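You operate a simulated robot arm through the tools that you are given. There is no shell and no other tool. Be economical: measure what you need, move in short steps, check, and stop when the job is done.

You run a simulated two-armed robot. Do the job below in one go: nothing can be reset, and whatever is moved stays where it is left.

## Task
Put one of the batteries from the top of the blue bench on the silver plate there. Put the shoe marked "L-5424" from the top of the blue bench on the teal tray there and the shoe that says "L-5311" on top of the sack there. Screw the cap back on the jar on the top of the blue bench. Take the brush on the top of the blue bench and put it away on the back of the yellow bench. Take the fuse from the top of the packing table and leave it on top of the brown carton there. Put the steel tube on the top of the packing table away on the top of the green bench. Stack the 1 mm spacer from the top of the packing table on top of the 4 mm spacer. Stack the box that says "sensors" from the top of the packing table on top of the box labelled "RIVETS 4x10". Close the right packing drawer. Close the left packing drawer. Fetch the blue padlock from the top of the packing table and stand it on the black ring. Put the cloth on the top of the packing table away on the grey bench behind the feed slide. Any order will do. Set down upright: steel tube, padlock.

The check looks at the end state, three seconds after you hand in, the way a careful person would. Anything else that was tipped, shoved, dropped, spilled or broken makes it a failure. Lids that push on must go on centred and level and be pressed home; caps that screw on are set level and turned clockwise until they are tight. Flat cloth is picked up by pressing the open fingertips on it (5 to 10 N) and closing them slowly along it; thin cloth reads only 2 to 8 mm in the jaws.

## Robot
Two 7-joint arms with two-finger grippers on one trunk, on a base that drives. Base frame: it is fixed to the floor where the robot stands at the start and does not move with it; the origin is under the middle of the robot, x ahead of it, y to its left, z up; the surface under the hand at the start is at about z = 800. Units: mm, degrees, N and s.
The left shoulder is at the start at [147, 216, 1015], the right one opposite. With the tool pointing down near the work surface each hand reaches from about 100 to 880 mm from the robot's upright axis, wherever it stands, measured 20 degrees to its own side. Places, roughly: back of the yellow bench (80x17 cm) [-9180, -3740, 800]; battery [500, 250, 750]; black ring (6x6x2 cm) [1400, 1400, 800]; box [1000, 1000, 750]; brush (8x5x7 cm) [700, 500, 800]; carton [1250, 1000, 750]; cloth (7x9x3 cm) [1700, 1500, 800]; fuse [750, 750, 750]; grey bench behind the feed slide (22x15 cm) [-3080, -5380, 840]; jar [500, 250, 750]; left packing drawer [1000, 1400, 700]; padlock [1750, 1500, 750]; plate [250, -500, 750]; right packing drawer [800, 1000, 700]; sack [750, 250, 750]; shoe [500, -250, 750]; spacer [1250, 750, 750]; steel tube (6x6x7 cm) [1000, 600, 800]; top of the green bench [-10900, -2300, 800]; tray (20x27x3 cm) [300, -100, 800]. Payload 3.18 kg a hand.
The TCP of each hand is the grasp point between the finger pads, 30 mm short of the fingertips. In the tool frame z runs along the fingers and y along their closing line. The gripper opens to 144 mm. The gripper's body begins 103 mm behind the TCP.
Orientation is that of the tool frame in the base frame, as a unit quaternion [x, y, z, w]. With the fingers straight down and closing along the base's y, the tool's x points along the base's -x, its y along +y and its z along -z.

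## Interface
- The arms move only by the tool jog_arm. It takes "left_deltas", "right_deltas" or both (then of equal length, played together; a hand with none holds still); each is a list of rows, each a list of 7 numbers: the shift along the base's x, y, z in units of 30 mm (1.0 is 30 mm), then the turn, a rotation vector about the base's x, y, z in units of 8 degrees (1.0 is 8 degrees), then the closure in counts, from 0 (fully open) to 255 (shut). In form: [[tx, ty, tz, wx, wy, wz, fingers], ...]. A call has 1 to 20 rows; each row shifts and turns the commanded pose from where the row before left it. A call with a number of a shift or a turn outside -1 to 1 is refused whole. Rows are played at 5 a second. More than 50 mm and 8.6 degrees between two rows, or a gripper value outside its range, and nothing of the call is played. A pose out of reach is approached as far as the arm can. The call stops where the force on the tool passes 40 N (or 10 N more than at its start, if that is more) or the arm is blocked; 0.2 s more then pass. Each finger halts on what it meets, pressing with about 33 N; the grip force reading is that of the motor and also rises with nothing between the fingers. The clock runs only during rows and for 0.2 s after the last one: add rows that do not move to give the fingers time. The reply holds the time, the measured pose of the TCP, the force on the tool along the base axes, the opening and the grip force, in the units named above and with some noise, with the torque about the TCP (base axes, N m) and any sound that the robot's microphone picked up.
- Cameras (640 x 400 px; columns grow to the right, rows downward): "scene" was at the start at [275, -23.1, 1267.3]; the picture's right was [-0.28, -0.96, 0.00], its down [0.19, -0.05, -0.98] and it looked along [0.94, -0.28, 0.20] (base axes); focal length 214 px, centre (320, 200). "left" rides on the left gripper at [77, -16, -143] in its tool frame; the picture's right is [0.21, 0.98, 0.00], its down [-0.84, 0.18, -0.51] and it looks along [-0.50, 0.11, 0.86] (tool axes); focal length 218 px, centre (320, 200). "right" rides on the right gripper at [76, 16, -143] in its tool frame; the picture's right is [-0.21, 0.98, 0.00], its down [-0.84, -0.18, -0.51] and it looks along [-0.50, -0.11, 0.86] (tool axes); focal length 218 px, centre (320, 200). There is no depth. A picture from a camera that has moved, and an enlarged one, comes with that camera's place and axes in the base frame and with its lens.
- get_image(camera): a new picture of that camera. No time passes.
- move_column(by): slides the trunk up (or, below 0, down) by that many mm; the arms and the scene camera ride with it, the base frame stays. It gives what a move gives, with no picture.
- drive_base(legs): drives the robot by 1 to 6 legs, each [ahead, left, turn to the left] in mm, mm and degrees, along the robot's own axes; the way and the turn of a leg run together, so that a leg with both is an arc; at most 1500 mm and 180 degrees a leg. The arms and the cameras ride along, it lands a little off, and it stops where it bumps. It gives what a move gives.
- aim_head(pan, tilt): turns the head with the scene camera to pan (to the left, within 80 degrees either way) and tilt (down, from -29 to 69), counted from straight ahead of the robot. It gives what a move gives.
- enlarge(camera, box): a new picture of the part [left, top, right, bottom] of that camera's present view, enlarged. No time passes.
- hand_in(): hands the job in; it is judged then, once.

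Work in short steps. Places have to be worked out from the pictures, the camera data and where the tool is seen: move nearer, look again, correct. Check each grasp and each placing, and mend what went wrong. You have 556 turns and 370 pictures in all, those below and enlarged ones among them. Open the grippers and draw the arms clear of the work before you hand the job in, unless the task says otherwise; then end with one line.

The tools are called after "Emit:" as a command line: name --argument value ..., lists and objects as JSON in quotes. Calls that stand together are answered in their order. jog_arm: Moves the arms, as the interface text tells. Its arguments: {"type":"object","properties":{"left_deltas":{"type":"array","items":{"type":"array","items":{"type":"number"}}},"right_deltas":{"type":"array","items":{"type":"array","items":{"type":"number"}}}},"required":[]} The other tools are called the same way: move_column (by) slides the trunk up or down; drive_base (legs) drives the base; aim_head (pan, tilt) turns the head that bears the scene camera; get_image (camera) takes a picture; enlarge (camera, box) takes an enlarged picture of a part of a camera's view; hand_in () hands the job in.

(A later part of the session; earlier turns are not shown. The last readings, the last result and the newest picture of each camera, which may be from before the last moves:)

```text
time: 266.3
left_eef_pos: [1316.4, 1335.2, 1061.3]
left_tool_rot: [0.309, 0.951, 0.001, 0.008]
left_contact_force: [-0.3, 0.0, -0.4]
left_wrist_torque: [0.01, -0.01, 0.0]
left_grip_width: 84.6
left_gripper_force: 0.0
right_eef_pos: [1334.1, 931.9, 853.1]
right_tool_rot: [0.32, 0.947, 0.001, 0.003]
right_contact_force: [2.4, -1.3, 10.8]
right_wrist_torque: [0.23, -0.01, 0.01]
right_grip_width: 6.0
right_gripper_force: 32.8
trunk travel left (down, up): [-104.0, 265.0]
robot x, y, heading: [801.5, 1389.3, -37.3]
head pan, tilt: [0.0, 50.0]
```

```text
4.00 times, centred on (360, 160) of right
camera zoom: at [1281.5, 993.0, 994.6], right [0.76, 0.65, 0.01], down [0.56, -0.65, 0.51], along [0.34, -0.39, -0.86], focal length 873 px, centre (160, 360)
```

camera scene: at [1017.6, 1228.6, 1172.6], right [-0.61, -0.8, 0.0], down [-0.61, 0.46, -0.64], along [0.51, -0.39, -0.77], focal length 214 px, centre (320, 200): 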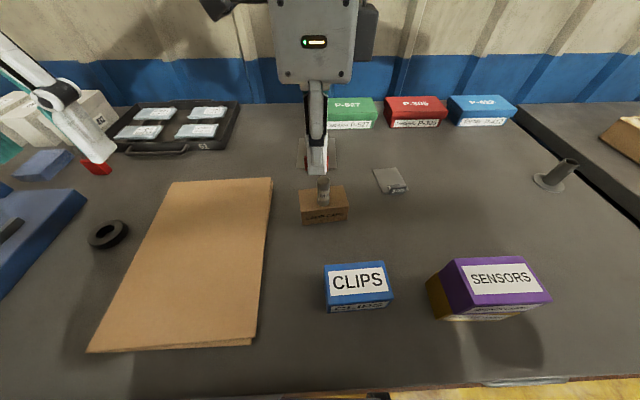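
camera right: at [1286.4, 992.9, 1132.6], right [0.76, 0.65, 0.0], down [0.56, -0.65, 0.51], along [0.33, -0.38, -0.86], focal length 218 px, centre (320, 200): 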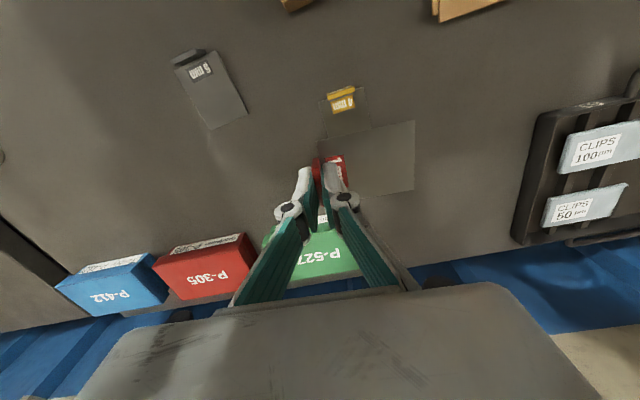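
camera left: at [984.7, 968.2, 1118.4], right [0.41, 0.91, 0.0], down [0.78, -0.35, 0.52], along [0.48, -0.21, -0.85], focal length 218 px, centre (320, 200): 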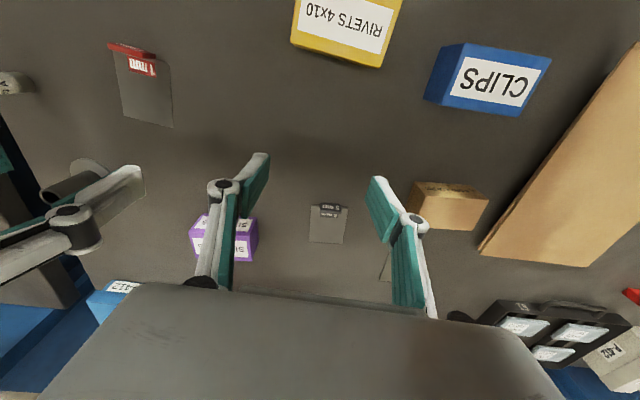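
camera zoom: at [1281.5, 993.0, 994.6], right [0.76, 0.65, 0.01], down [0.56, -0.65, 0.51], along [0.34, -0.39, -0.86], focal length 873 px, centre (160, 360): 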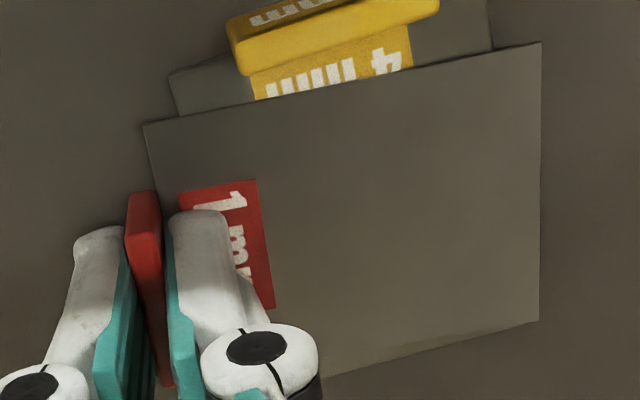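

Seated flat (11 N), clear of the tab. Raise a hair, open, and rise.

Emit:
jog_arm --right_deltas '[[0, 0, 0.05, 0, 0, 0, 250], [0, 0, 0.02, 0, 0, 0, 240], [0, 0, 0.02, 0, 0, 0, 230], [0, 0, 0, 0, 0, 0, 215], [0, 0, 0.3, 0, 0, 0, 200], [0, 0, 1, 0, 0, 0, 190], [0, 0, 1, 0, 0, 0, 190], [0, 0, 1, 0, 0, 0, 190]]'

Emit:
enlarge --camera "scene" --box '[270, 110, 366, 170]'

Emit:
get_image --camera "right"

```text
time: 268.1
left_eef_pos: [1317.8, 1337.1, 1060.8]
left_tool_rot: [0.309, 0.951, 0.0, 0.008]
left_contact_force: [-1.0, 0.8, 0.9]
left_wrist_torque: [0.0, -0.03, 0.0]
left_grip_width: 85.0
left_gripper_force: 0.1
right_eef_pos: [1333.0, 931.6, 954.3]
right_tool_rot: [0.319, 0.948, -0.001, 0.001]
right_contact_force: [0.2, 0.5, 0.0]
right_wrist_torque: [-0.03, -0.02, 0.07]
right_grip_width: 36.9
right_gripper_force: 0.1
trunk travel left (down, up): [-104.0, 265.0]
robot x, y, heading: [802.8, 1389.8, -37.2]
head pan, tilt: [0.0, 50.0]
```

```text
6.67 times, centred on (318, 140) of scene
camera zoom: at [1016.7, 1229.6, 1173.0], right [-0.61, -0.8, 0.0], down [-0.61, 0.46, -0.64], along [0.51, -0.39, -0.77], focal length 1430 px, centre (333, 600)
```

zoom: 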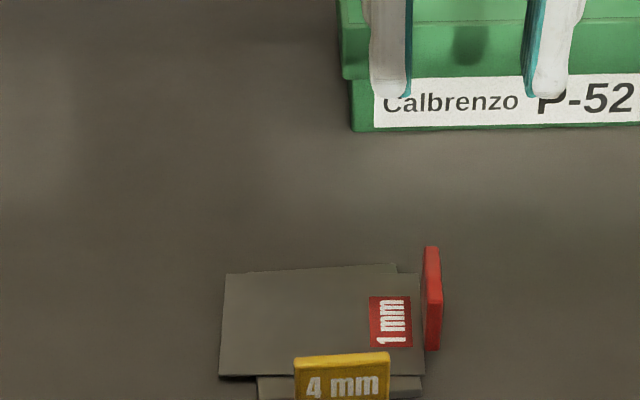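

```text
171 pictures are left
camera right: at [1281.3, 992.2, 1096.4], right [0.76, 0.65, 0.0], down [0.56, -0.65, 0.51], along [0.33, -0.39, -0.86], focal length 218 px, centre (320, 200)
```

right: 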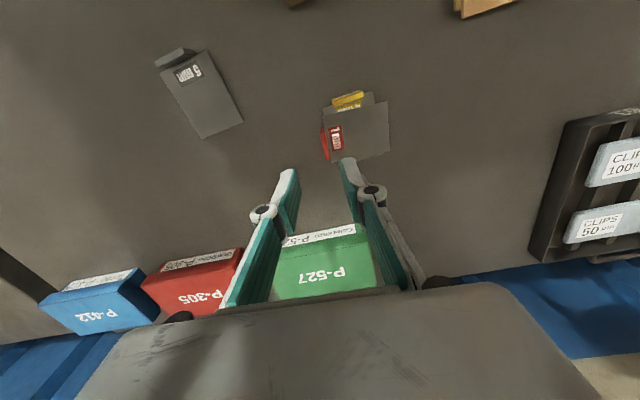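

The spacers are stacked. Next the padlock and ring on the left; I look left first, minding the tall sealer lever.

Emit:
aim_head --pan 45 --tilt 40

Emit:
get_image --camera "scene"

Emit:
get_image --camera "left"

```text
time: 269.2
left_eef_pos: [1318.0, 1336.9, 1059.5]
left_tool_rot: [0.31, 0.951, 0.0, 0.007]
left_contact_force: [0.4, 0.4, 0.3]
left_wrist_torque: [0.01, 0.02, 0.02]
left_grip_width: 84.6
left_gripper_force: 0.0
right_eef_pos: [1334.7, 932.3, 953.1]
right_tool_rot: [0.32, 0.947, 0.001, 0.001]
right_contact_force: [-0.7, 0.0, -0.9]
right_wrist_torque: [-0.04, -0.04, 0.03]
right_grip_width: 36.7
right_gripper_force: 0.0
trunk travel left (down, up): [-104.0, 265.0]
robot x, y, heading: [801.8, 1392.2, -37.4]
head pan, tilt: [45.0, 40.0]
```

```text
170 pictures are left
camera scene: at [1040.3, 1286.9, 1186.8], right [0.13, -0.99, 0.0], down [-0.64, -0.09, -0.77], along [0.76, 0.1, -0.64], focal length 214 px, centre (320, 200)
```

scene: 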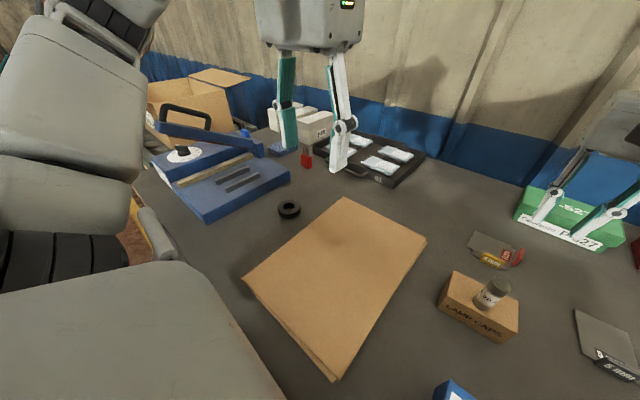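

```text
169 pictures are left
camera left: at [1244.0, 1368.5, 1202.1], right [0.41, 0.91, 0.0], down [0.78, -0.35, 0.52], along [0.48, -0.21, -0.85], focal length 218 px, centre (320, 200)
```

left: 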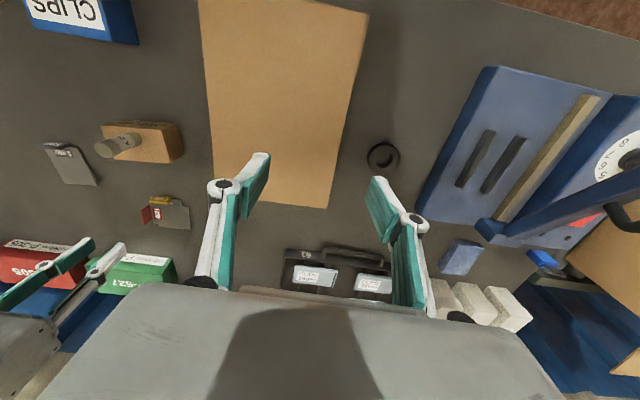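

Emit:
enlarge --camera "scene" --box '[220, 90, 340, 165]'

Emit:
enlarge --camera "left" --box '[420, 210, 580, 310]'

```text
5.33 times, centred on (280, 128) of scene
camera zoom: at [1040.3, 1286.9, 1186.8], right [0.13, -0.99, 0.0], down [-0.64, -0.09, -0.77], along [0.76, 0.1, -0.64], focal length 1144 px, centre (533, 587)
```

zoom: 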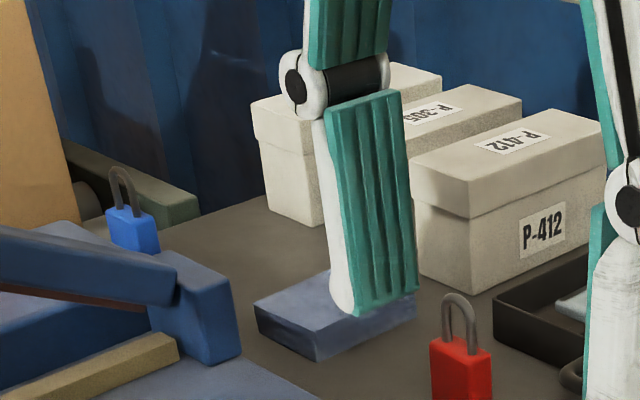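

```text
4.00 times, centred on (500, 260) of left
camera zoom: at [1244.0, 1368.5, 1202.1], right [0.41, 0.91, 0.0], down [0.78, -0.35, 0.52], along [0.48, -0.21, -0.85], focal length 873 px, centre (-400, -40)
```

zoom: 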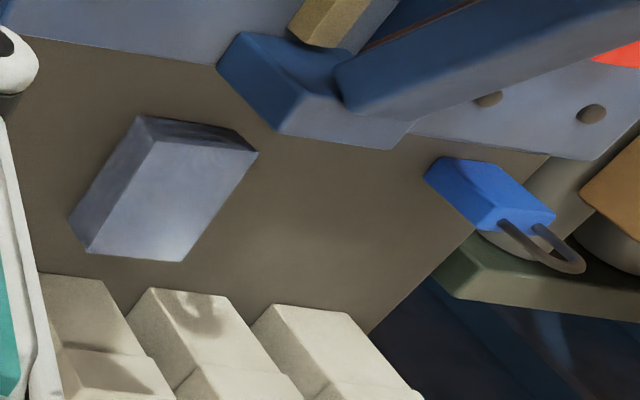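

The blue padlock stands at the back-left corner behind the sealer lever; the folded blue-grey block is the cloth. I retract the right hand, back off 250, then drive left 600.

Emit:
jog_arm --right_deltas '[[0, 0, 0.5, 0, 0, 0, 190], [-0.8, 0.6, 0.2, 0, 0, 0, 190], [-0.8, 0.6, 0.2, 0, 0, 0, 190], [-0.8, 0.6, 0.2, 0, 0, 0, 190], [-0.8, 0.6, 0.2, 0, 0, 0, 190], [-0.8, 0.6, 0.2, 0, 0, 0, 190], [-0.8, 0.6, 0.2, 0, 0, 0, 190], [-0.8, 0.6, 0.2, 0, 0, 0, 190], [-0.8, 0.6, 0.2, 0, 0, 0, 190], [-0.8, 0.6, 0, 0, 0, 0, 190]]'

Emit:
drive_base --legs '[[-260, 0, 0], [0, 600, 0]]'

Emit:
aim_head --pan 10 --tilt 40

Emit:
get_image --camera "scene"

```text
time: 271.4
left_eef_pos: [1317.1, 1335.7, 1060.0]
left_tool_rot: [0.309, 0.951, 0.001, 0.008]
left_contact_force: [-0.1, -0.4, -0.6]
left_wrist_torque: [0.02, -0.01, 0.02]
left_grip_width: 84.8
left_gripper_force: 0.0
right_eef_pos: [1118.0, 1094.9, 1014.5]
right_tool_rot: [0.321, 0.947, 0.002, 0.001]
right_contact_force: [1.0, 0.2, -0.3]
right_wrist_torque: [-0.01, -0.05, -0.02]
right_grip_width: 36.7
right_gripper_force: 0.1
trunk travel left (down, up): [-104.0, 265.0]
robot x, y, heading: [801.7, 1392.9, -36.9]
head pan, tilt: [45.0, 40.0]
```

```text
time: 278.7
left_eef_pos: [1478.9, 1974.0, 1060.2]
left_tool_rot: [0.312, 0.95, 0.001, 0.007]
left_contact_force: [-0.6, 0.2, 0.3]
left_wrist_torque: [0.02, 0.04, -0.01]
left_grip_width: 84.4
left_gripper_force: 0.0
right_eef_pos: [1277.9, 1733.5, 1014.4]
right_tool_rot: [0.323, 0.947, 0.001, 0.002]
right_contact_force: [-0.6, 0.9, 0.3]
right_wrist_torque: [0.01, 0.01, 0.0]
right_grip_width: 36.8
right_gripper_force: 0.1
trunk travel left (down, up): [-104.0, 265.0]
robot x, y, heading: [958.8, 2031.9, -37.8]
head pan, tilt: [45.0, 40.0]
```

```text
time: 279.7
left_eef_pos: [1477.5, 1972.8, 1058.9]
left_tool_rot: [0.311, 0.95, 0.0, 0.007]
left_contact_force: [-1.0, -0.6, 0.2]
left_wrist_torque: [-0.03, -0.02, 0.0]
left_grip_width: 84.6
left_gripper_force: 0.1
right_eef_pos: [1277.1, 1732.7, 1015.1]
right_tool_rot: [0.323, 0.946, 0.002, 0.002]
right_contact_force: [0.4, -0.1, 0.7]
right_wrist_torque: [0.0, 0.01, -0.01]
right_grip_width: 36.8
right_gripper_force: 0.2
trunk travel left (down, up): [-104.0, 265.0]
robot x, y, heading: [960.5, 2033.6, -37.4]
head pan, tilt: [10.0, 40.0]
```

```text
166 pictures are left
camera scene: at [1192.1, 1876.9, 1186.8], right [-0.46, -0.89, 0.0], down [-0.57, 0.3, -0.77], along [0.68, -0.35, -0.64], focal length 214 px, centre (320, 200)
```

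scene: 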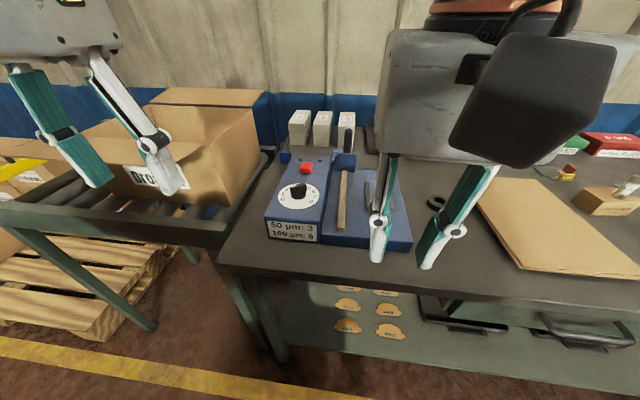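

Emit:
enlarge --camera "scene" --box '[250, 95, 410, 195]'

Emit:
get_image --camera "left"

```text
4.00 times, centred on (330, 145) of scene
camera zoom: at [1192.1, 1876.9, 1186.8], right [-0.46, -0.89, 0.0], down [-0.57, 0.3, -0.77], along [0.68, -0.35, -0.64], focal length 858 px, centre (280, 420)
```

zoom: 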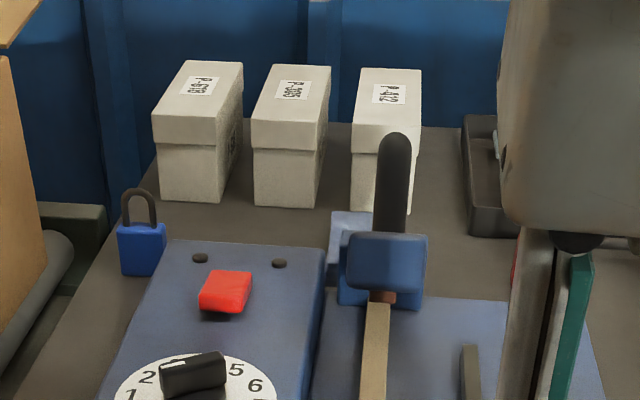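

```text
164 pictures are left
camera left: at [1405.2, 2007.5, 1202.2], right [0.41, 0.91, 0.0], down [0.78, -0.35, 0.52], along [0.48, -0.21, -0.85], focal length 218 px, centre (320, 200)
```

left: 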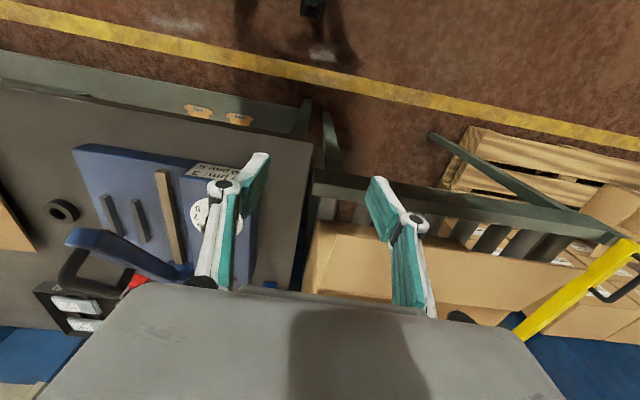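

The lever is along my forward direction at l≈2225, high in front; the padlock is 200 mm to its left. I move the right hand well to the right, then drive forward 190.

Emit:
jog_arm --right_deltas '[[-0.6, -0.8, 0, 0, 0, 0, 190], [-0.6, -0.8, 0, 0, 0, 0, 190], [-0.6, -0.8, 0, 0, 0, 0, 190], [-0.6, -0.8, 0, 0, 0, 0, 190], [-0.6, -0.8, 0, 0, 0, 0, 190], [-0.6, -0.8, 0, 0, 0, 0, 190], [-0.6, -0.8, 0, 0, 0, 0, 190], [-0.6, -0.8, 0, 0, 0, 0, 190]]'

Emit:
drive_base --legs '[[190, 0, 0]]'

Emit:
get_image --camera "left"

Emit:
get_image --camera "scene"

```text
time: 281.5
left_eef_pos: [1477.7, 1974.7, 1061.0]
left_tool_rot: [0.312, 0.95, 0.0, 0.008]
left_contact_force: [0.3, 0.3, 0.2]
left_wrist_torque: [0.04, 0.0, 0.02]
left_grip_width: 84.7
left_gripper_force: 0.0
right_eef_pos: [1132.9, 1540.3, 1014.7]
right_tool_rot: [0.322, 0.947, 0.002, 0.0]
right_contact_force: [0.1, 0.0, 0.0]
right_wrist_torque: [-0.01, 0.0, 0.03]
right_grip_width: 36.8
right_gripper_force: 0.1
trunk travel left (down, up): [-104.0, 265.0]
robot x, y, heading: [961.7, 2032.8, -37.5]
head pan, tilt: [10.0, 40.0]
```

```text
time: 283.0
left_eef_pos: [1627.7, 1860.2, 1059.4]
left_tool_rot: [0.311, 0.95, 0.001, 0.007]
left_contact_force: [0.0, 0.4, -0.9]
left_wrist_torque: [0.01, 0.03, 0.0]
left_grip_width: 84.8
left_gripper_force: 0.1
right_eef_pos: [1283.8, 1427.9, 1013.2]
right_tool_rot: [0.321, 0.947, 0.001, 0.002]
right_contact_force: [-0.2, -0.4, 0.8]
right_wrist_torque: [0.03, 0.02, -0.02]
right_grip_width: 36.4
right_gripper_force: 0.1
trunk travel left (down, up): [-104.0, 265.0]
robot x, y, heading: [1115.0, 1918.4, -37.5]
head pan, tilt: [10.0, 40.0]
```

```text
163 pictures are left
camera left: at [1554.9, 1893.9, 1202.2], right [0.41, 0.91, 0.0], down [0.78, -0.35, 0.52], along [0.48, -0.21, -0.85], focal length 218 px, centre (320, 200)
```

left: 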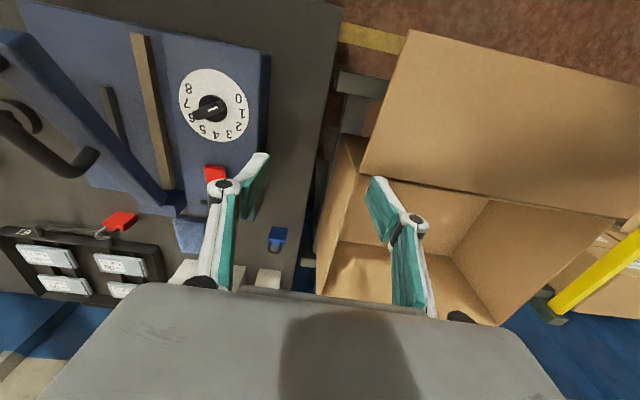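

```text
162 pictures are left
camera scene: at [1342.2, 1762.5, 1186.8], right [-0.46, -0.89, 0.0], down [-0.57, 0.3, -0.77], along [0.68, -0.35, -0.64], focal length 214 px, centre (320, 200)
```

scene: 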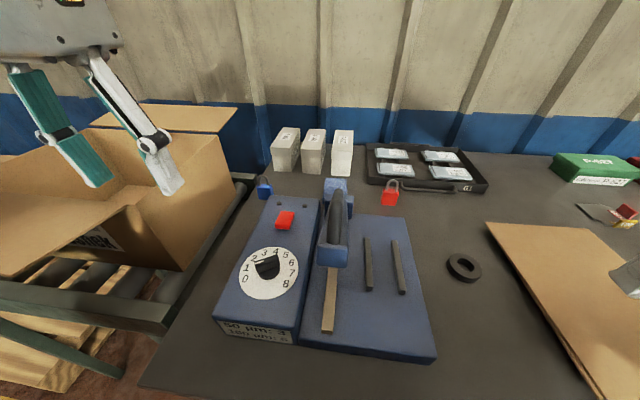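

Padlock is at about (1806,1682). Move the left hand above it, turning 27° clockwise.

Emit:
jog_arm --left_deltas '[[0.85, -0.85, 0, 0, 0, -0.48, 140], [0.85, -0.85, 0, 0, 0, -0.48, 140], [0.85, -0.85, 0, 0, 0, -0.48, 140], [0.85, -0.85, 0, 0, 0, -0.48, 140], [0.85, -0.85, 0, 0, 0, -0.48, 140], [0.85, -0.85, 0, 0, 0, -0.48, 140], [0.85, -0.85, 0, 0, 0, -0.46, 140], [0, 0, -0.6, 0, 0, 0, 140], [0, 0, -0.6, 0, 0, 0, 140]]'

Emit:
get_image --camera "left"

Emit:
get_image --camera "scene"

```text
time: 285.0
left_eef_pos: [1682.2, 1788.3, 998.6]
left_tool_rot: [0.425, 0.905, -0.006, 0.017]
left_contact_force: [0.1, -0.5, 0.3]
left_wrist_torque: [0.02, 0.05, 0.0]
left_grip_width: 64.8
left_gripper_force: 0.1
left hand out of reach, approached as far as the arm can: row 3, 4, 5, 6, 7
right_eef_pos: [1283.9, 1426.5, 1014.3]
right_tool_rot: [0.321, 0.947, 0.002, 0.002]
right_contact_force: [0.4, 0.1, 0.1]
right_wrist_torque: [0.03, -0.02, -0.01]
right_grip_width: 36.5
right_gripper_force: 0.1
trunk travel left (down, up): [-104.0, 265.0]
robot x, y, heading: [1113.2, 1920.4, -37.5]
head pan, tilt: [10.0, 40.0]
```

```text
161 pictures are left
camera left: at [1617.4, 1840.6, 1138.9], right [0.62, 0.78, 0.0], down [0.66, -0.52, 0.54], along [0.42, -0.34, -0.84], focal length 218 px, centre (320, 200)
```

left: 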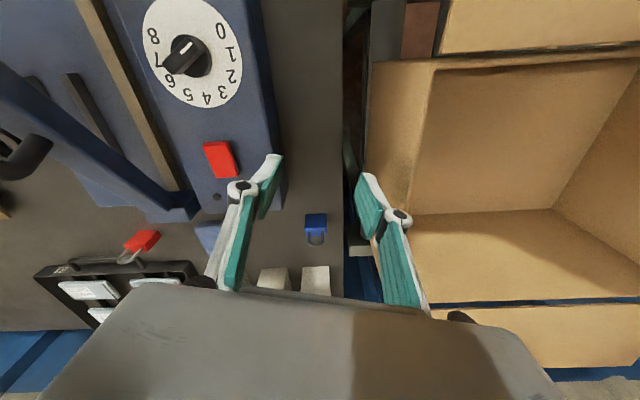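

```text
160 pictures are left
camera scene: at [1342.2, 1762.6, 1186.6], right [-0.46, -0.89, 0.0], down [-0.57, 0.3, -0.77], along [0.68, -0.35, -0.64], focal length 214 px, centre (320, 200)
```

scene: 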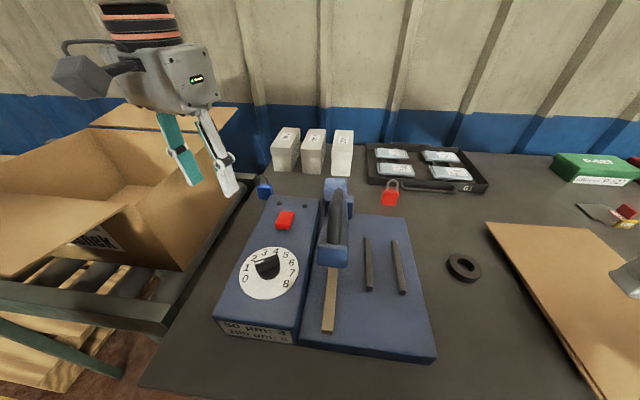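

Reach is limited at that height; lower to about 940 first (beside the carton), level the hand, then go forward.

Emit:
jog_arm --left_deltas '[[0, 0, -0.7, 0.18, 0.18, -0.5, 140], [0, 0, -0.7, 0, 0, -0.5, 140], [0, 0, -0.5, 0, 0, -0.6, 140], [0.83, -0.71, 0, 0, 0, 0, 140], [0.83, -0.71, 0, 0, 0, 0, 140], [0.83, -0.71, 0, 0, 0, 0, 140], [0.83, -0.71, 0, 0, 0, 0, 140], [0.83, -0.71, 0, 0, 0, 0, 140], [0, 0, 0, 0, 0, 0, 140]]'

Emit:
get_image --camera "left"

Emit:
get_image --camera "scene"

```text
time: 287.0
left_eef_pos: [1695.6, 1780.1, 968.3]
left_tool_rot: [0.464, 0.886, -0.001, 0.009]
left_contact_force: [0.0, -0.1, -0.7]
left_wrist_torque: [0.01, 0.01, -0.03]
left_grip_width: 64.7
left_gripper_force: 0.0
left hand out of reach, approached as far as the arm can: row 2, 3, 4, 5, 6, 7, 8
right_eef_pos: [1283.7, 1429.2, 1014.4]
right_tool_rot: [0.322, 0.947, 0.001, 0.001]
right_contact_force: [0.4, -0.3, -0.1]
right_wrist_torque: [0.0, -0.01, 0.02]
right_grip_width: 36.8
right_gripper_force: 0.0
trunk travel left (down, up): [-104.0, 265.0]
robot x, y, heading: [1114.2, 1920.9, -37.6]
head pan, tilt: [10.0, 40.0]
```

```text
159 pictures are left
camera left: at [1636.7, 1836.8, 1110.8], right [0.68, 0.73, 0.0], down [0.62, -0.58, 0.52], along [0.38, -0.36, -0.85], focal length 218 px, centre (320, 200)
```

left: 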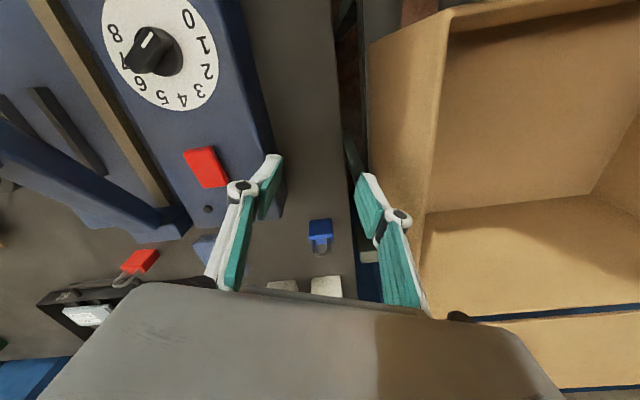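

```text
158 pictures are left
camera scene: at [1342.0, 1762.9, 1186.8], right [-0.46, -0.89, 0.0], down [-0.57, 0.3, -0.77], along [0.68, -0.35, -0.64], focal length 214 px, centre (320, 200)
```

scene: 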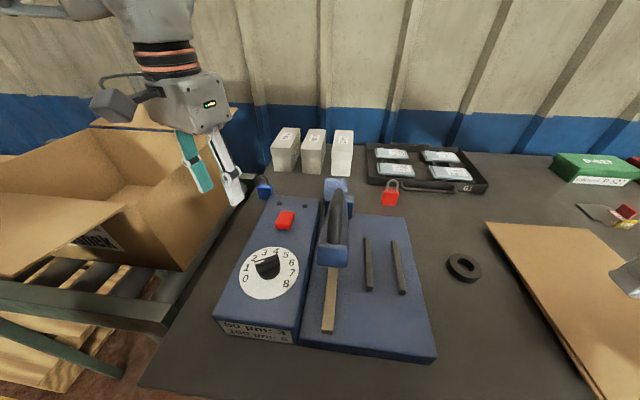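

The padlock's width turns out to lie along the table (≈52°), so the neutral yaw fits. Rotate back +18° and approach.

Emit:
jog_arm --left_deltas '[[0, 0, 0, 0, 0, 0.75, 120], [0, 0, 0, 0, 0, 0.75, 120], [0, 0, 0, 0, 0, 0.75, 120], [0.83, -0.73, 0, 0, 0, 0, 120], [0.83, -0.73, 0, 0, 0, 0, 120], [0.83, -0.73, 0, 0, 0, 0, 120], [0.83, -0.73, 0, 0, 0, 0, 120], [0, 0, 0, 0, 0, 0, 120]]'

Emit:
get_image --camera "left"

```text
time: 288.8
left_eef_pos: [1789.2, 1701.8, 968.0]
left_tool_rot: [0.328, 0.945, 0.0, 0.001]
left_contact_force: [0.4, -0.3, 0.3]
left_wrist_torque: [-0.06, -0.03, 0.01]
left_grip_width: 76.3
left_gripper_force: 0.1
left hand out of reach, approached as far as the arm can: row 7
right_eef_pos: [1283.8, 1428.3, 1014.8]
right_tool_rot: [0.321, 0.947, 0.001, 0.003]
right_contact_force: [0.1, 0.2, 1.0]
right_wrist_torque: [-0.05, 0.0, 0.03]
right_grip_width: 36.8
right_gripper_force: 0.1
trunk travel left (down, up): [-104.0, 265.0]
robot x, y, heading: [1111.1, 1918.4, -37.2]
head pan, tilt: [10.0, 40.0]
```

```text
157 pictures are left
camera left: at [1718.8, 1737.1, 1111.6], right [0.44, 0.9, 0.0], down [0.77, -0.38, 0.51], along [0.46, -0.22, -0.86], focal length 218 px, centre (320, 200)
```

left: 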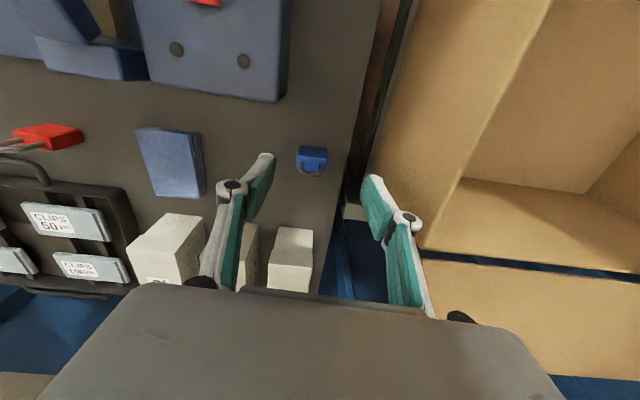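

Padlock is ~20 mm further. Drive the base 40 mm forward, then correct and descend.

Emit:
drive_base --legs '[[45, 0, 0]]'

Emit:
jog_arm --left_deltas '[[0, 0, -0.7, 0, 0, 0, 120], [0, 0, 0, 0, 0, 0, 120]]'

Emit:
get_image --camera "left"

```text
time: 289.9
left_eef_pos: [1817.7, 1683.7, 967.0]
left_tool_rot: [0.325, 0.946, 0.002, -0.001]
left_contact_force: [0.5, -0.4, 0.5]
left_wrist_torque: [-0.03, -0.02, 0.0]
left_grip_width: 76.2
left_gripper_force: 0.1
right_eef_pos: [1316.0, 1404.8, 1013.6]
right_tool_rot: [0.319, 0.948, 0.002, 0.001]
right_contact_force: [-0.2, -1.1, -0.7]
right_wrist_torque: [-0.02, -0.01, -0.03]
right_grip_width: 36.7
right_gripper_force: 0.0
trunk travel left (down, up): [-104.0, 265.0]
robot x, y, heading: [1143.5, 1894.2, -37.3]
head pan, tilt: [10.0, 40.0]
stopped in leg 1: the robot was blocked; the commanded pose is now the measured one
```

```text
time: 290.4
left_eef_pos: [1818.4, 1681.9, 948.1]
left_tool_rot: [0.326, 0.945, 0.0, 0.001]
left_contact_force: [-0.3, 0.0, 0.0]
left_wrist_torque: [0.02, 0.01, -0.01]
left_grip_width: 75.9
left_gripper_force: 0.1
right_eef_pos: [1314.5, 1404.5, 1014.3]
right_tool_rot: [0.318, 0.948, 0.002, 0.002]
right_contact_force: [-0.3, 0.0, 1.2]
right_wrist_torque: [-0.02, -0.03, 0.0]
right_grip_width: 37.0
right_gripper_force: 0.1
trunk travel left (down, up): [-104.0, 265.0]
robot x, y, heading: [1137.5, 1896.1, -37.3]
head pan, tilt: [10.0, 40.0]
```

```text
156 pictures are left
camera left: at [1747.9, 1716.6, 1091.0], right [0.44, 0.9, 0.0], down [0.77, -0.38, 0.51], along [0.46, -0.22, -0.86], focal length 218 px, centre (320, 200)
```

left: 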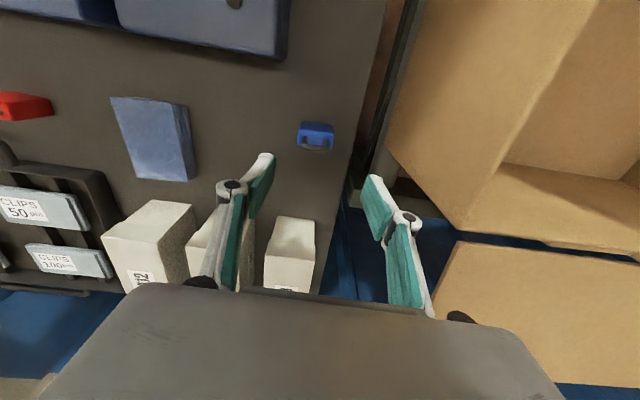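

Emit:
jog_arm --left_deltas '[[-0.57, 0.25, -0.5, 0, 0, 0, 120], [0, 0, -0.7, 0, 0, 0, 120], [0, 0, 0, 0, 0, 0, 120]]'

Emit:
get_image --camera "left"

Emit:
enlarge --camera "scene" --box '[180, 130, 340, 230]'

```text
time: 291.2
left_eef_pos: [1801.8, 1688.8, 910.4]
left_tool_rot: [0.325, 0.946, 0.001, 0.001]
left_contact_force: [-0.1, 0.3, 0.0]
left_wrist_torque: [0.0, 0.0, -0.01]
left_grip_width: 76.2
left_gripper_force: 0.1
right_eef_pos: [1315.5, 1405.2, 1014.2]
right_tool_rot: [0.317, 0.948, 0.002, 0.002]
right_contact_force: [0.0, -0.5, 0.8]
right_wrist_torque: [0.02, -0.01, 0.0]
right_grip_width: 36.8
right_gripper_force: 0.1
trunk travel left (down, up): [-104.0, 265.0]
robot x, y, heading: [1139.0, 1895.9, -37.1]
head pan, tilt: [10.0, 40.0]
```

```text
155 pictures are left
camera left: at [1731.5, 1724.1, 1054.2], right [0.44, 0.9, 0.0], down [0.77, -0.38, 0.51], along [0.46, -0.22, -0.86], focal length 218 px, centre (320, 200)
```

left: 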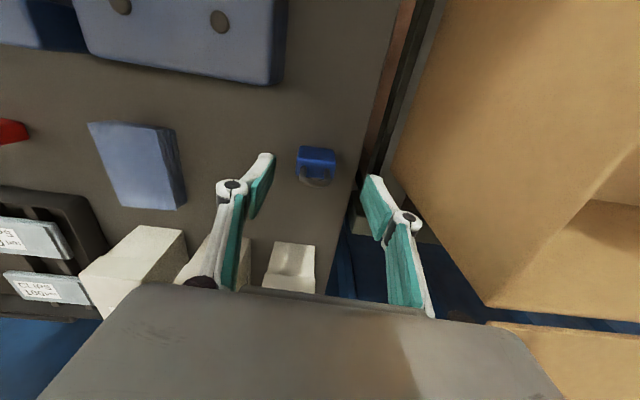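

```text
4.00 times, centred on (260, 180) of scene
camera zoom: at [1370.5, 1740.6, 1187.1], right [-0.46, -0.89, 0.0], down [-0.57, 0.29, -0.77], along [0.68, -0.35, -0.64], focal length 858 px, centre (560, 280)
```

zoom: 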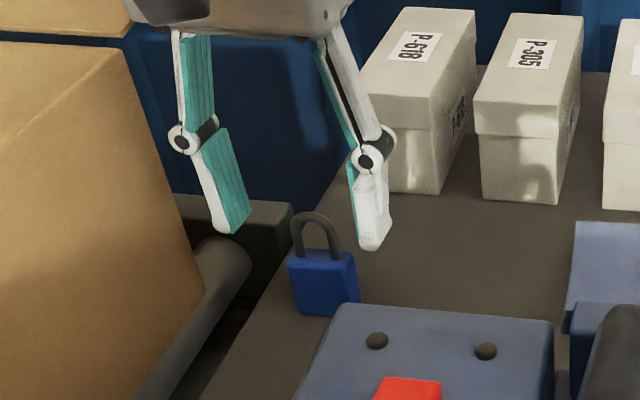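

Aligned. Descend to 857 and grip the body.

Emit:
jog_arm --left_deltas '[[0, 0, -0.8, 0, 0, 0, 120], [0, 0, -0.7, 0, 0, 0, 120], [0, 0, -0.2, 0, 0, 0, 120], [0, 0, 0, 0, 0, 0, 150], [0, 0, 0, 0, 0, 0, 170], [0, 0, 0, 0, 0, 0, 200], [0, 0, 0, 0, 0, 0, 255], [0, 0, 0, 0, 0, 0, 255]]'

Emit:
get_image --camera "left"

Emit:
enlarge --camera "scene" --box '[180, 130, 340, 230]'

```text
time: 293.1
left_eef_pos: [1800.1, 1690.1, 861.2]
left_tool_rot: [0.324, 0.946, 0.0, 0.003]
left_contact_force: [-1.3, 0.1, 5.6]
left_wrist_torque: [0.09, -0.12, 0.02]
left_grip_width: 37.1
left_gripper_force: 33.3
right_eef_pos: [1312.8, 1404.6, 1014.9]
right_tool_rot: [0.318, 0.948, 0.001, 0.003]
right_contact_force: [0.2, -0.5, 0.9]
right_wrist_torque: [-0.02, -0.01, -0.02]
right_grip_width: 36.6
right_gripper_force: 0.1
trunk travel left (down, up): [-104.0, 265.0]
robot x, y, heading: [1138.1, 1895.8, -37.2]
head pan, tilt: [10.0, 40.0]
```

```text
153 pictures are left
camera left: at [1728.9, 1725.1, 1003.6], right [0.44, 0.9, 0.0], down [0.77, -0.38, 0.51], along [0.46, -0.22, -0.86], focal length 218 px, centre (320, 200)
```

left: 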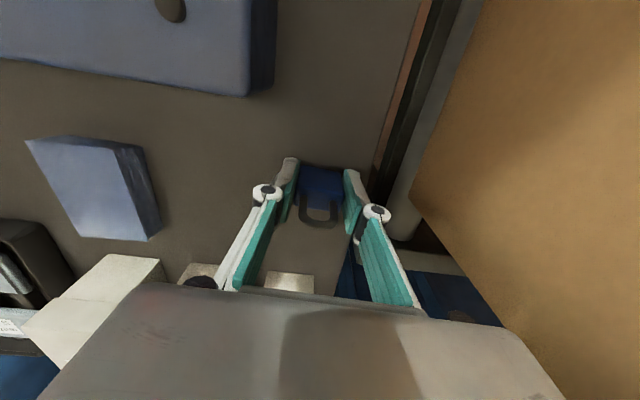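

```text
4.00 times, centred on (260, 180) of scene
camera zoom: at [1367.5, 1741.4, 1187.9], right [-0.46, -0.89, 0.0], down [-0.57, 0.29, -0.77], along [0.68, -0.35, -0.64], focal length 858 px, centre (560, 280)
```

zoom: 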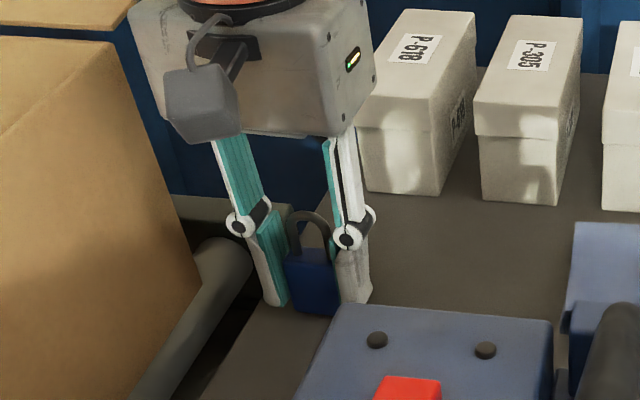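

Gripped at 37 mm. Lift, then back off the base and pull the hand in, to carry the padlock around the lever.

Emit:
jog_arm --left_deltas '[[0, 0, 0.5, 0, 0, 0, 255], [0, 0, 1, 0, 0, 0, 255], [0, 0, 1, 0, 0, 0, 255], [0, 0, 1, 0, 0, 0, 255]]'

Emit:
drive_base --legs '[[-300, 0, 0]]'

Emit:
jog_arm --left_deltas '[[-0.8, 0.6, 0.5, 0, 0, 0, 255], [-0.8, 0.6, 0.5, 0, 0, 0, 255], [-0.8, 0.6, 0.5, 0, 0, 0, 255], [-0.8, 0.6, 0, 0, 0, 0, 255], [-0.8, 0.6, 0, 0, 0, 0, 255], [-0.8, 0.6, 0, 0, 0, 0, 255]]'

Emit:
get_image --camera "scene"

```text
time: 294.1
left_eef_pos: [1803.5, 1690.9, 965.0]
left_tool_rot: [0.325, 0.946, 0.001, 0.0]
left_contact_force: [-0.4, -0.5, -1.4]
left_wrist_torque: [0.02, -0.02, -0.02]
left_grip_width: 37.1
left_gripper_force: 33.0
right_eef_pos: [1314.7, 1402.9, 1013.0]
right_tool_rot: [0.319, 0.948, 0.001, 0.002]
right_contact_force: [0.2, 0.7, -0.5]
right_wrist_torque: [0.0, -0.02, 0.01]
right_grip_width: 36.4
right_gripper_force: 0.0
trunk travel left (down, up): [-104.0, 265.0]
robot x, y, heading: [1139.2, 1896.8, -37.2]
head pan, tilt: [10.0, 40.0]
```

```text
time: 296.1
left_eef_pos: [1560.5, 1875.7, 964.2]
left_tool_rot: [0.323, 0.946, 0.001, 0.0]
left_contact_force: [-0.1, 1.2, -0.8]
left_wrist_torque: [0.0, 0.01, 0.04]
left_grip_width: 37.1
left_gripper_force: 33.1
right_eef_pos: [1072.3, 1589.3, 1012.4]
right_tool_rot: [0.318, 0.948, 0.001, 0.001]
right_contact_force: [0.6, 0.1, 0.1]
right_wrist_torque: [0.0, -0.02, 0.0]
right_grip_width: 36.6
right_gripper_force: 0.1
trunk travel left (down, up): [-104.0, 265.0]
robot x, y, heading: [895.6, 2077.1, -37.1]
head pan, tilt: [10.0, 40.0]
```

```text
time: 297.5
left_eef_pos: [1415.6, 1981.5, 1008.9]
left_tool_rot: [0.323, 0.946, 0.002, 0.0]
left_contact_force: [-0.6, 0.6, -1.3]
left_wrist_torque: [0.02, -0.01, 0.0]
left_grip_width: 37.1
left_gripper_force: 33.3
right_eef_pos: [1072.3, 1588.5, 1014.4]
right_tool_rot: [0.318, 0.948, 0.002, 0.002]
right_contact_force: [0.9, -0.7, 0.6]
right_wrist_torque: [-0.04, -0.01, 0.0]
right_grip_width: 36.7
right_gripper_force: 0.1
trunk travel left (down, up): [-104.0, 265.0]
robot x, y, heading: [897.2, 2077.4, -37.0]
head pan, tilt: [10.0, 40.0]
```

```text
151 pictures are left
camera scene: at [1127.7, 1924.6, 1186.9], right [-0.45, -0.89, 0.0], down [-0.57, 0.29, -0.77], along [0.68, -0.35, -0.64], focal length 214 px, centre (320, 200)
```

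scene: 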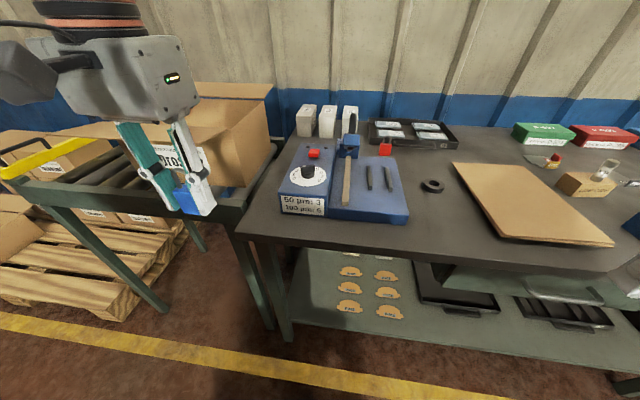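

Now drive right 430 and forward 250 toward the ring.

Emit:
drive_base --legs '[[0, -430, 0], [250, 0, 0]]'

Emit:
get_image --camera "left"

Emit:
get_image --camera "scene"

```text
time: 303.3
left_eef_pos: [1360.9, 1486.2, 1008.1]
left_tool_rot: [0.323, 0.946, 0.001, -0.001]
left_contact_force: [-0.7, 0.5, -1.7]
left_wrist_torque: [0.05, 0.05, 0.02]
left_grip_width: 37.3
left_gripper_force: 32.7
right_eef_pos: [1017.7, 1090.8, 1013.5]
right_tool_rot: [0.318, 0.948, 0.001, 0.001]
right_contact_force: [0.7, -0.3, -0.9]
right_wrist_torque: [0.01, 0.01, 0.0]
right_grip_width: 36.9
right_gripper_force: 0.1
trunk travel left (down, up): [-104.0, 265.0]
robot x, y, heading: [841.2, 1580.9, -36.7]
head pan, tilt: [10.0, 40.0]
```

```text
150 pictures are left
camera left: at [1290.0, 1520.0, 1151.5], right [0.43, 0.9, 0.0], down [0.78, -0.37, 0.51], along [0.46, -0.22, -0.86], focal length 218 px, centre (320, 200)
```

left: 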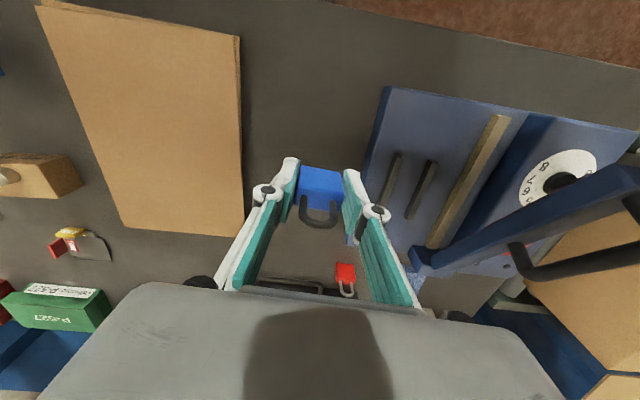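

```text
149 pictures are left
camera scene: at [1073.4, 1426.9, 1186.8], right [-0.45, -0.89, 0.0], down [-0.57, 0.29, -0.77], along [0.68, -0.35, -0.64], focal length 214 px, centre (320, 200)
```

scene: 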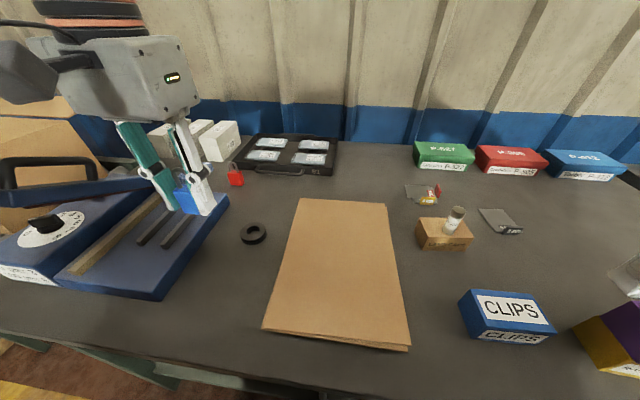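

Ring at about (1412,1415). Move the padlock above it.

Emit:
jog_arm --left_deltas '[[0.58, -0.79, -0.3, 0, 0, 0, 255], [0.58, -0.79, -0.3, 0, 0, 0, 255], [0.58, -0.79, -0.3, 0, 0, 0, 255], [0, 0, -0.7, 0, 0, 0, 255], [0, 0, -0.7, 0, 0, 0, 255], [0, 0, 0, 0, 0, 0, 255]]'

Emit:
enlarge --camera "scene" --box '[200, 160, 320, 250]'

Emit:
enlarge --camera "left" --box '[240, 110, 400, 230]'

```text
time: 304.7
left_eef_pos: [1413.0, 1413.7, 940.2]
left_tool_rot: [0.323, 0.946, 0.001, 0.001]
left_contact_force: [0.1, 0.2, -1.5]
left_wrist_torque: [0.01, 0.0, 0.01]
left_grip_width: 37.3
left_gripper_force: 32.9
right_eef_pos: [1018.2, 1090.5, 1013.0]
right_tool_rot: [0.318, 0.948, 0.002, 0.001]
right_contact_force: [0.2, 1.3, 0.0]
right_wrist_torque: [-0.01, -0.01, 0.04]
right_grip_width: 36.9
right_gripper_force: 0.1
trunk travel left (down, up): [-104.0, 265.0]
robot x, y, heading: [841.2, 1582.3, -37.0]
head pan, tilt: [10.0, 40.0]
```

```text
4.44 times, centred on (260, 205) of scene
camera zoom: at [1072.8, 1427.3, 1187.0], right [-0.45, -0.89, 0.0], down [-0.57, 0.29, -0.77], along [0.68, -0.35, -0.64], focal length 953 px, centre (587, 178)
```

zoom: 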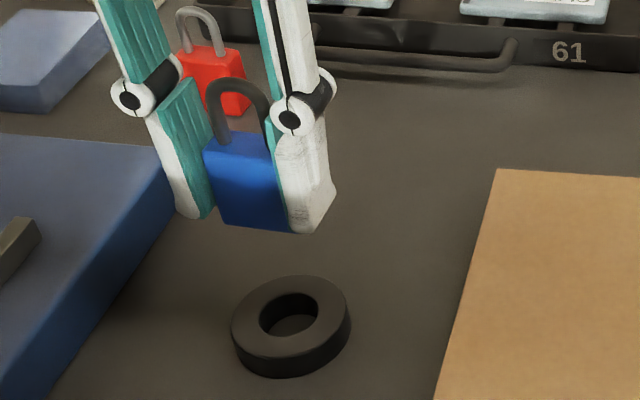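

```text
3.33 times, centred on (320, 170) of left
camera zoom: at [1341.3, 1448.6, 1083.4], right [0.43, 0.9, 0.0], down [0.78, -0.37, 0.51], along [0.46, -0.22, -0.86], focal length 728 px, centre (320, 300)
```

zoom: 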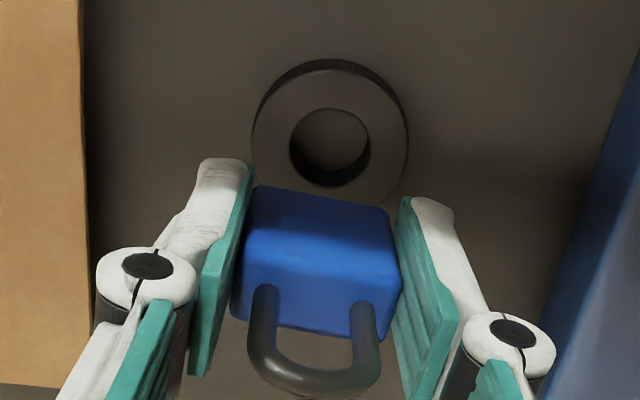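

Nearly above the ring. Lower to about 20 mm above and re-check.

Emit:
jog_arm --left_deltas '[[0.02, 0.05, -0.7, 0, 0, 0, 255], [0, 0, -0.4, 0, 0, 0, 255], [0, 0, 0, 0, 0, 0, 255]]'

Emit:
enlarge --camera "scene" --box '[200, 160, 320, 250]'

Emit:
enlarge --camera "left" --box '[240, 110, 400, 230]'

```text
time: 305.5
left_eef_pos: [1410.9, 1414.8, 906.8]
left_tool_rot: [0.323, 0.946, 0.001, 0.0]
left_contact_force: [0.0, 0.1, -0.8]
left_wrist_torque: [-0.01, 0.02, -0.01]
left_grip_width: 36.9
left_gripper_force: 33.2
right_eef_pos: [1017.6, 1091.8, 1012.9]
right_tool_rot: [0.318, 0.948, 0.002, 0.002]
right_contact_force: [-0.3, 0.7, -0.4]
right_wrist_torque: [-0.06, -0.01, 0.03]
right_grip_width: 36.9
right_gripper_force: 0.1
trunk travel left (down, up): [-104.0, 265.0]
robot x, y, heading: [842.9, 1580.3, -36.9]
head pan, tilt: [10.0, 40.0]
```

```text
4.44 times, centred on (260, 205) of scene
camera zoom: at [1073.0, 1427.2, 1186.9], right [-0.45, -0.89, 0.0], down [-0.57, 0.29, -0.77], along [0.68, -0.35, -0.64], focal length 953 px, centre (587, 178)
```

zoom: 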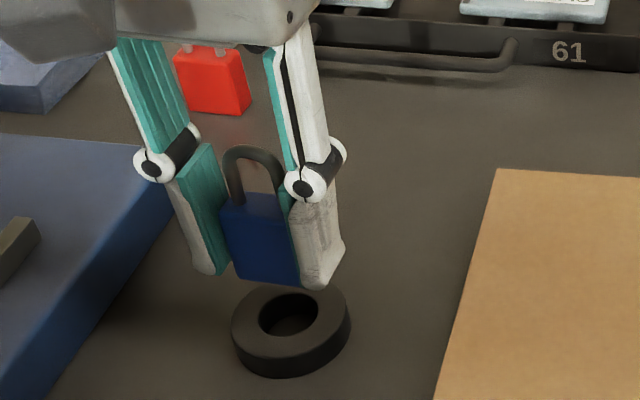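

```text
3.33 times, centred on (320, 170) of left
camera zoom: at [1341.5, 1450.0, 1049.7], right [0.43, 0.9, 0.0], down [0.78, -0.37, 0.51], along [0.46, -0.22, -0.86], focal length 728 px, centre (320, 300)
```

zoom: 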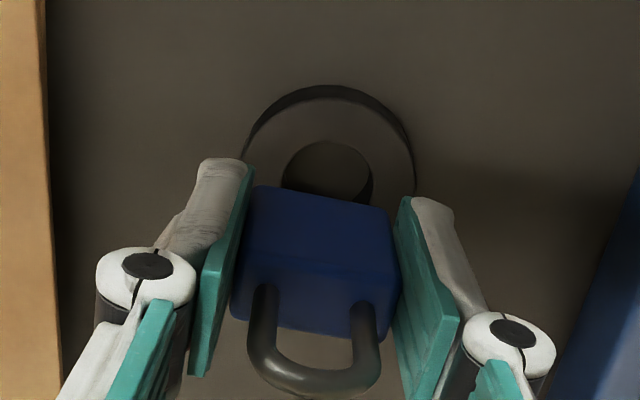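

Shift about 5 mm toward me, then lower to contact.

Emit:
jog_arm --left_deltas '[[-0.1, 0.14, -0.3, 0, 0, 0, 255], [0, 0, -0.2, 0, 0, 0, 255], [0, 0, 0, 0, 0, 0, 255]]'

Emit:
jog_arm --left_deltas '[[0, 0, -0.15, 0, 0, 0, 255], [0, 0, 0, 0, 0, 0, 255]]'

Emit:
jog_arm --left_deltas '[[0, 0, -0.1, 0, 0, 0, 255], [0, 0, 0, 0, 0, 0, 255]]'

Emit:
enlarge --camera "scene" --box '[200, 160, 320, 250]'

```text
time: 306.3
left_eef_pos: [1409.9, 1419.5, 890.9]
left_tool_rot: [0.322, 0.947, 0.001, 0.001]
left_contact_force: [0.3, -0.3, -0.8]
left_wrist_torque: [-0.03, 0.0, -0.03]
left_grip_width: 37.2
left_gripper_force: 32.6
right_eef_pos: [1019.5, 1091.3, 1013.2]
right_tool_rot: [0.317, 0.948, 0.002, 0.002]
right_contact_force: [-0.3, -1.0, 0.9]
right_wrist_torque: [-0.01, 0.03, -0.01]
right_grip_width: 36.7
right_gripper_force: 0.1
trunk travel left (down, up): [-104.0, 265.0]
robot x, y, heading: [839.3, 1580.3, -36.8]
head pan, tilt: [10.0, 40.0]
```

```text
time: 306.9
left_eef_pos: [1409.5, 1421.7, 886.4]
left_tool_rot: [0.324, 0.946, 0.001, 0.001]
left_contact_force: [-0.2, -0.5, -0.8]
left_wrist_torque: [0.01, -0.01, -0.01]
left_grip_width: 37.0
left_gripper_force: 33.0
right_eef_pos: [1018.5, 1091.4, 1013.0]
right_tool_rot: [0.317, 0.948, 0.001, 0.001]
right_contact_force: [0.3, 0.0, -0.3]
right_wrist_torque: [0.0, 0.03, 0.0]
right_grip_width: 36.7
right_gripper_force: 0.1
trunk travel left (down, up): [-104.0, 265.0]
robot x, y, heading: [841.9, 1586.0, -36.8]
head pan, tilt: [10.0, 40.0]
```

```text
time: 307.5
left_eef_pos: [1410.3, 1419.9, 883.6]
left_tool_rot: [0.324, 0.946, 0.002, 0.0]
left_contact_force: [-0.8, 0.5, -0.5]
left_wrist_torque: [0.01, 0.03, 0.0]
left_grip_width: 37.4
left_gripper_force: 32.9
right_eef_pos: [1019.7, 1090.8, 1013.1]
right_tool_rot: [0.317, 0.948, 0.001, 0.002]
right_contact_force: [-0.7, 0.2, 0.1]
right_wrist_torque: [-0.03, -0.02, 0.03]
right_grip_width: 36.7
right_gripper_force: 0.1
trunk travel left (down, up): [-104.0, 265.0]
robot x, y, heading: [840.0, 1580.1, -36.9]
head pan, tilt: [10.0, 40.0]
```

```text
4.44 times, centred on (260, 205) of scene
camera zoom: at [1073.1, 1427.2, 1186.8], right [-0.45, -0.89, 0.0], down [-0.57, 0.29, -0.77], along [0.68, -0.35, -0.64], focal length 953 px, centre (587, 178)
```

zoom: 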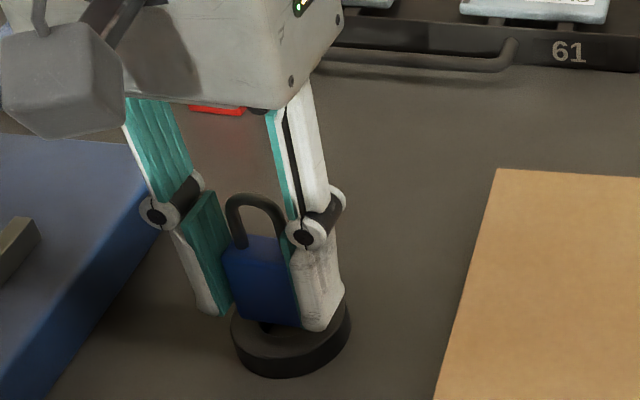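

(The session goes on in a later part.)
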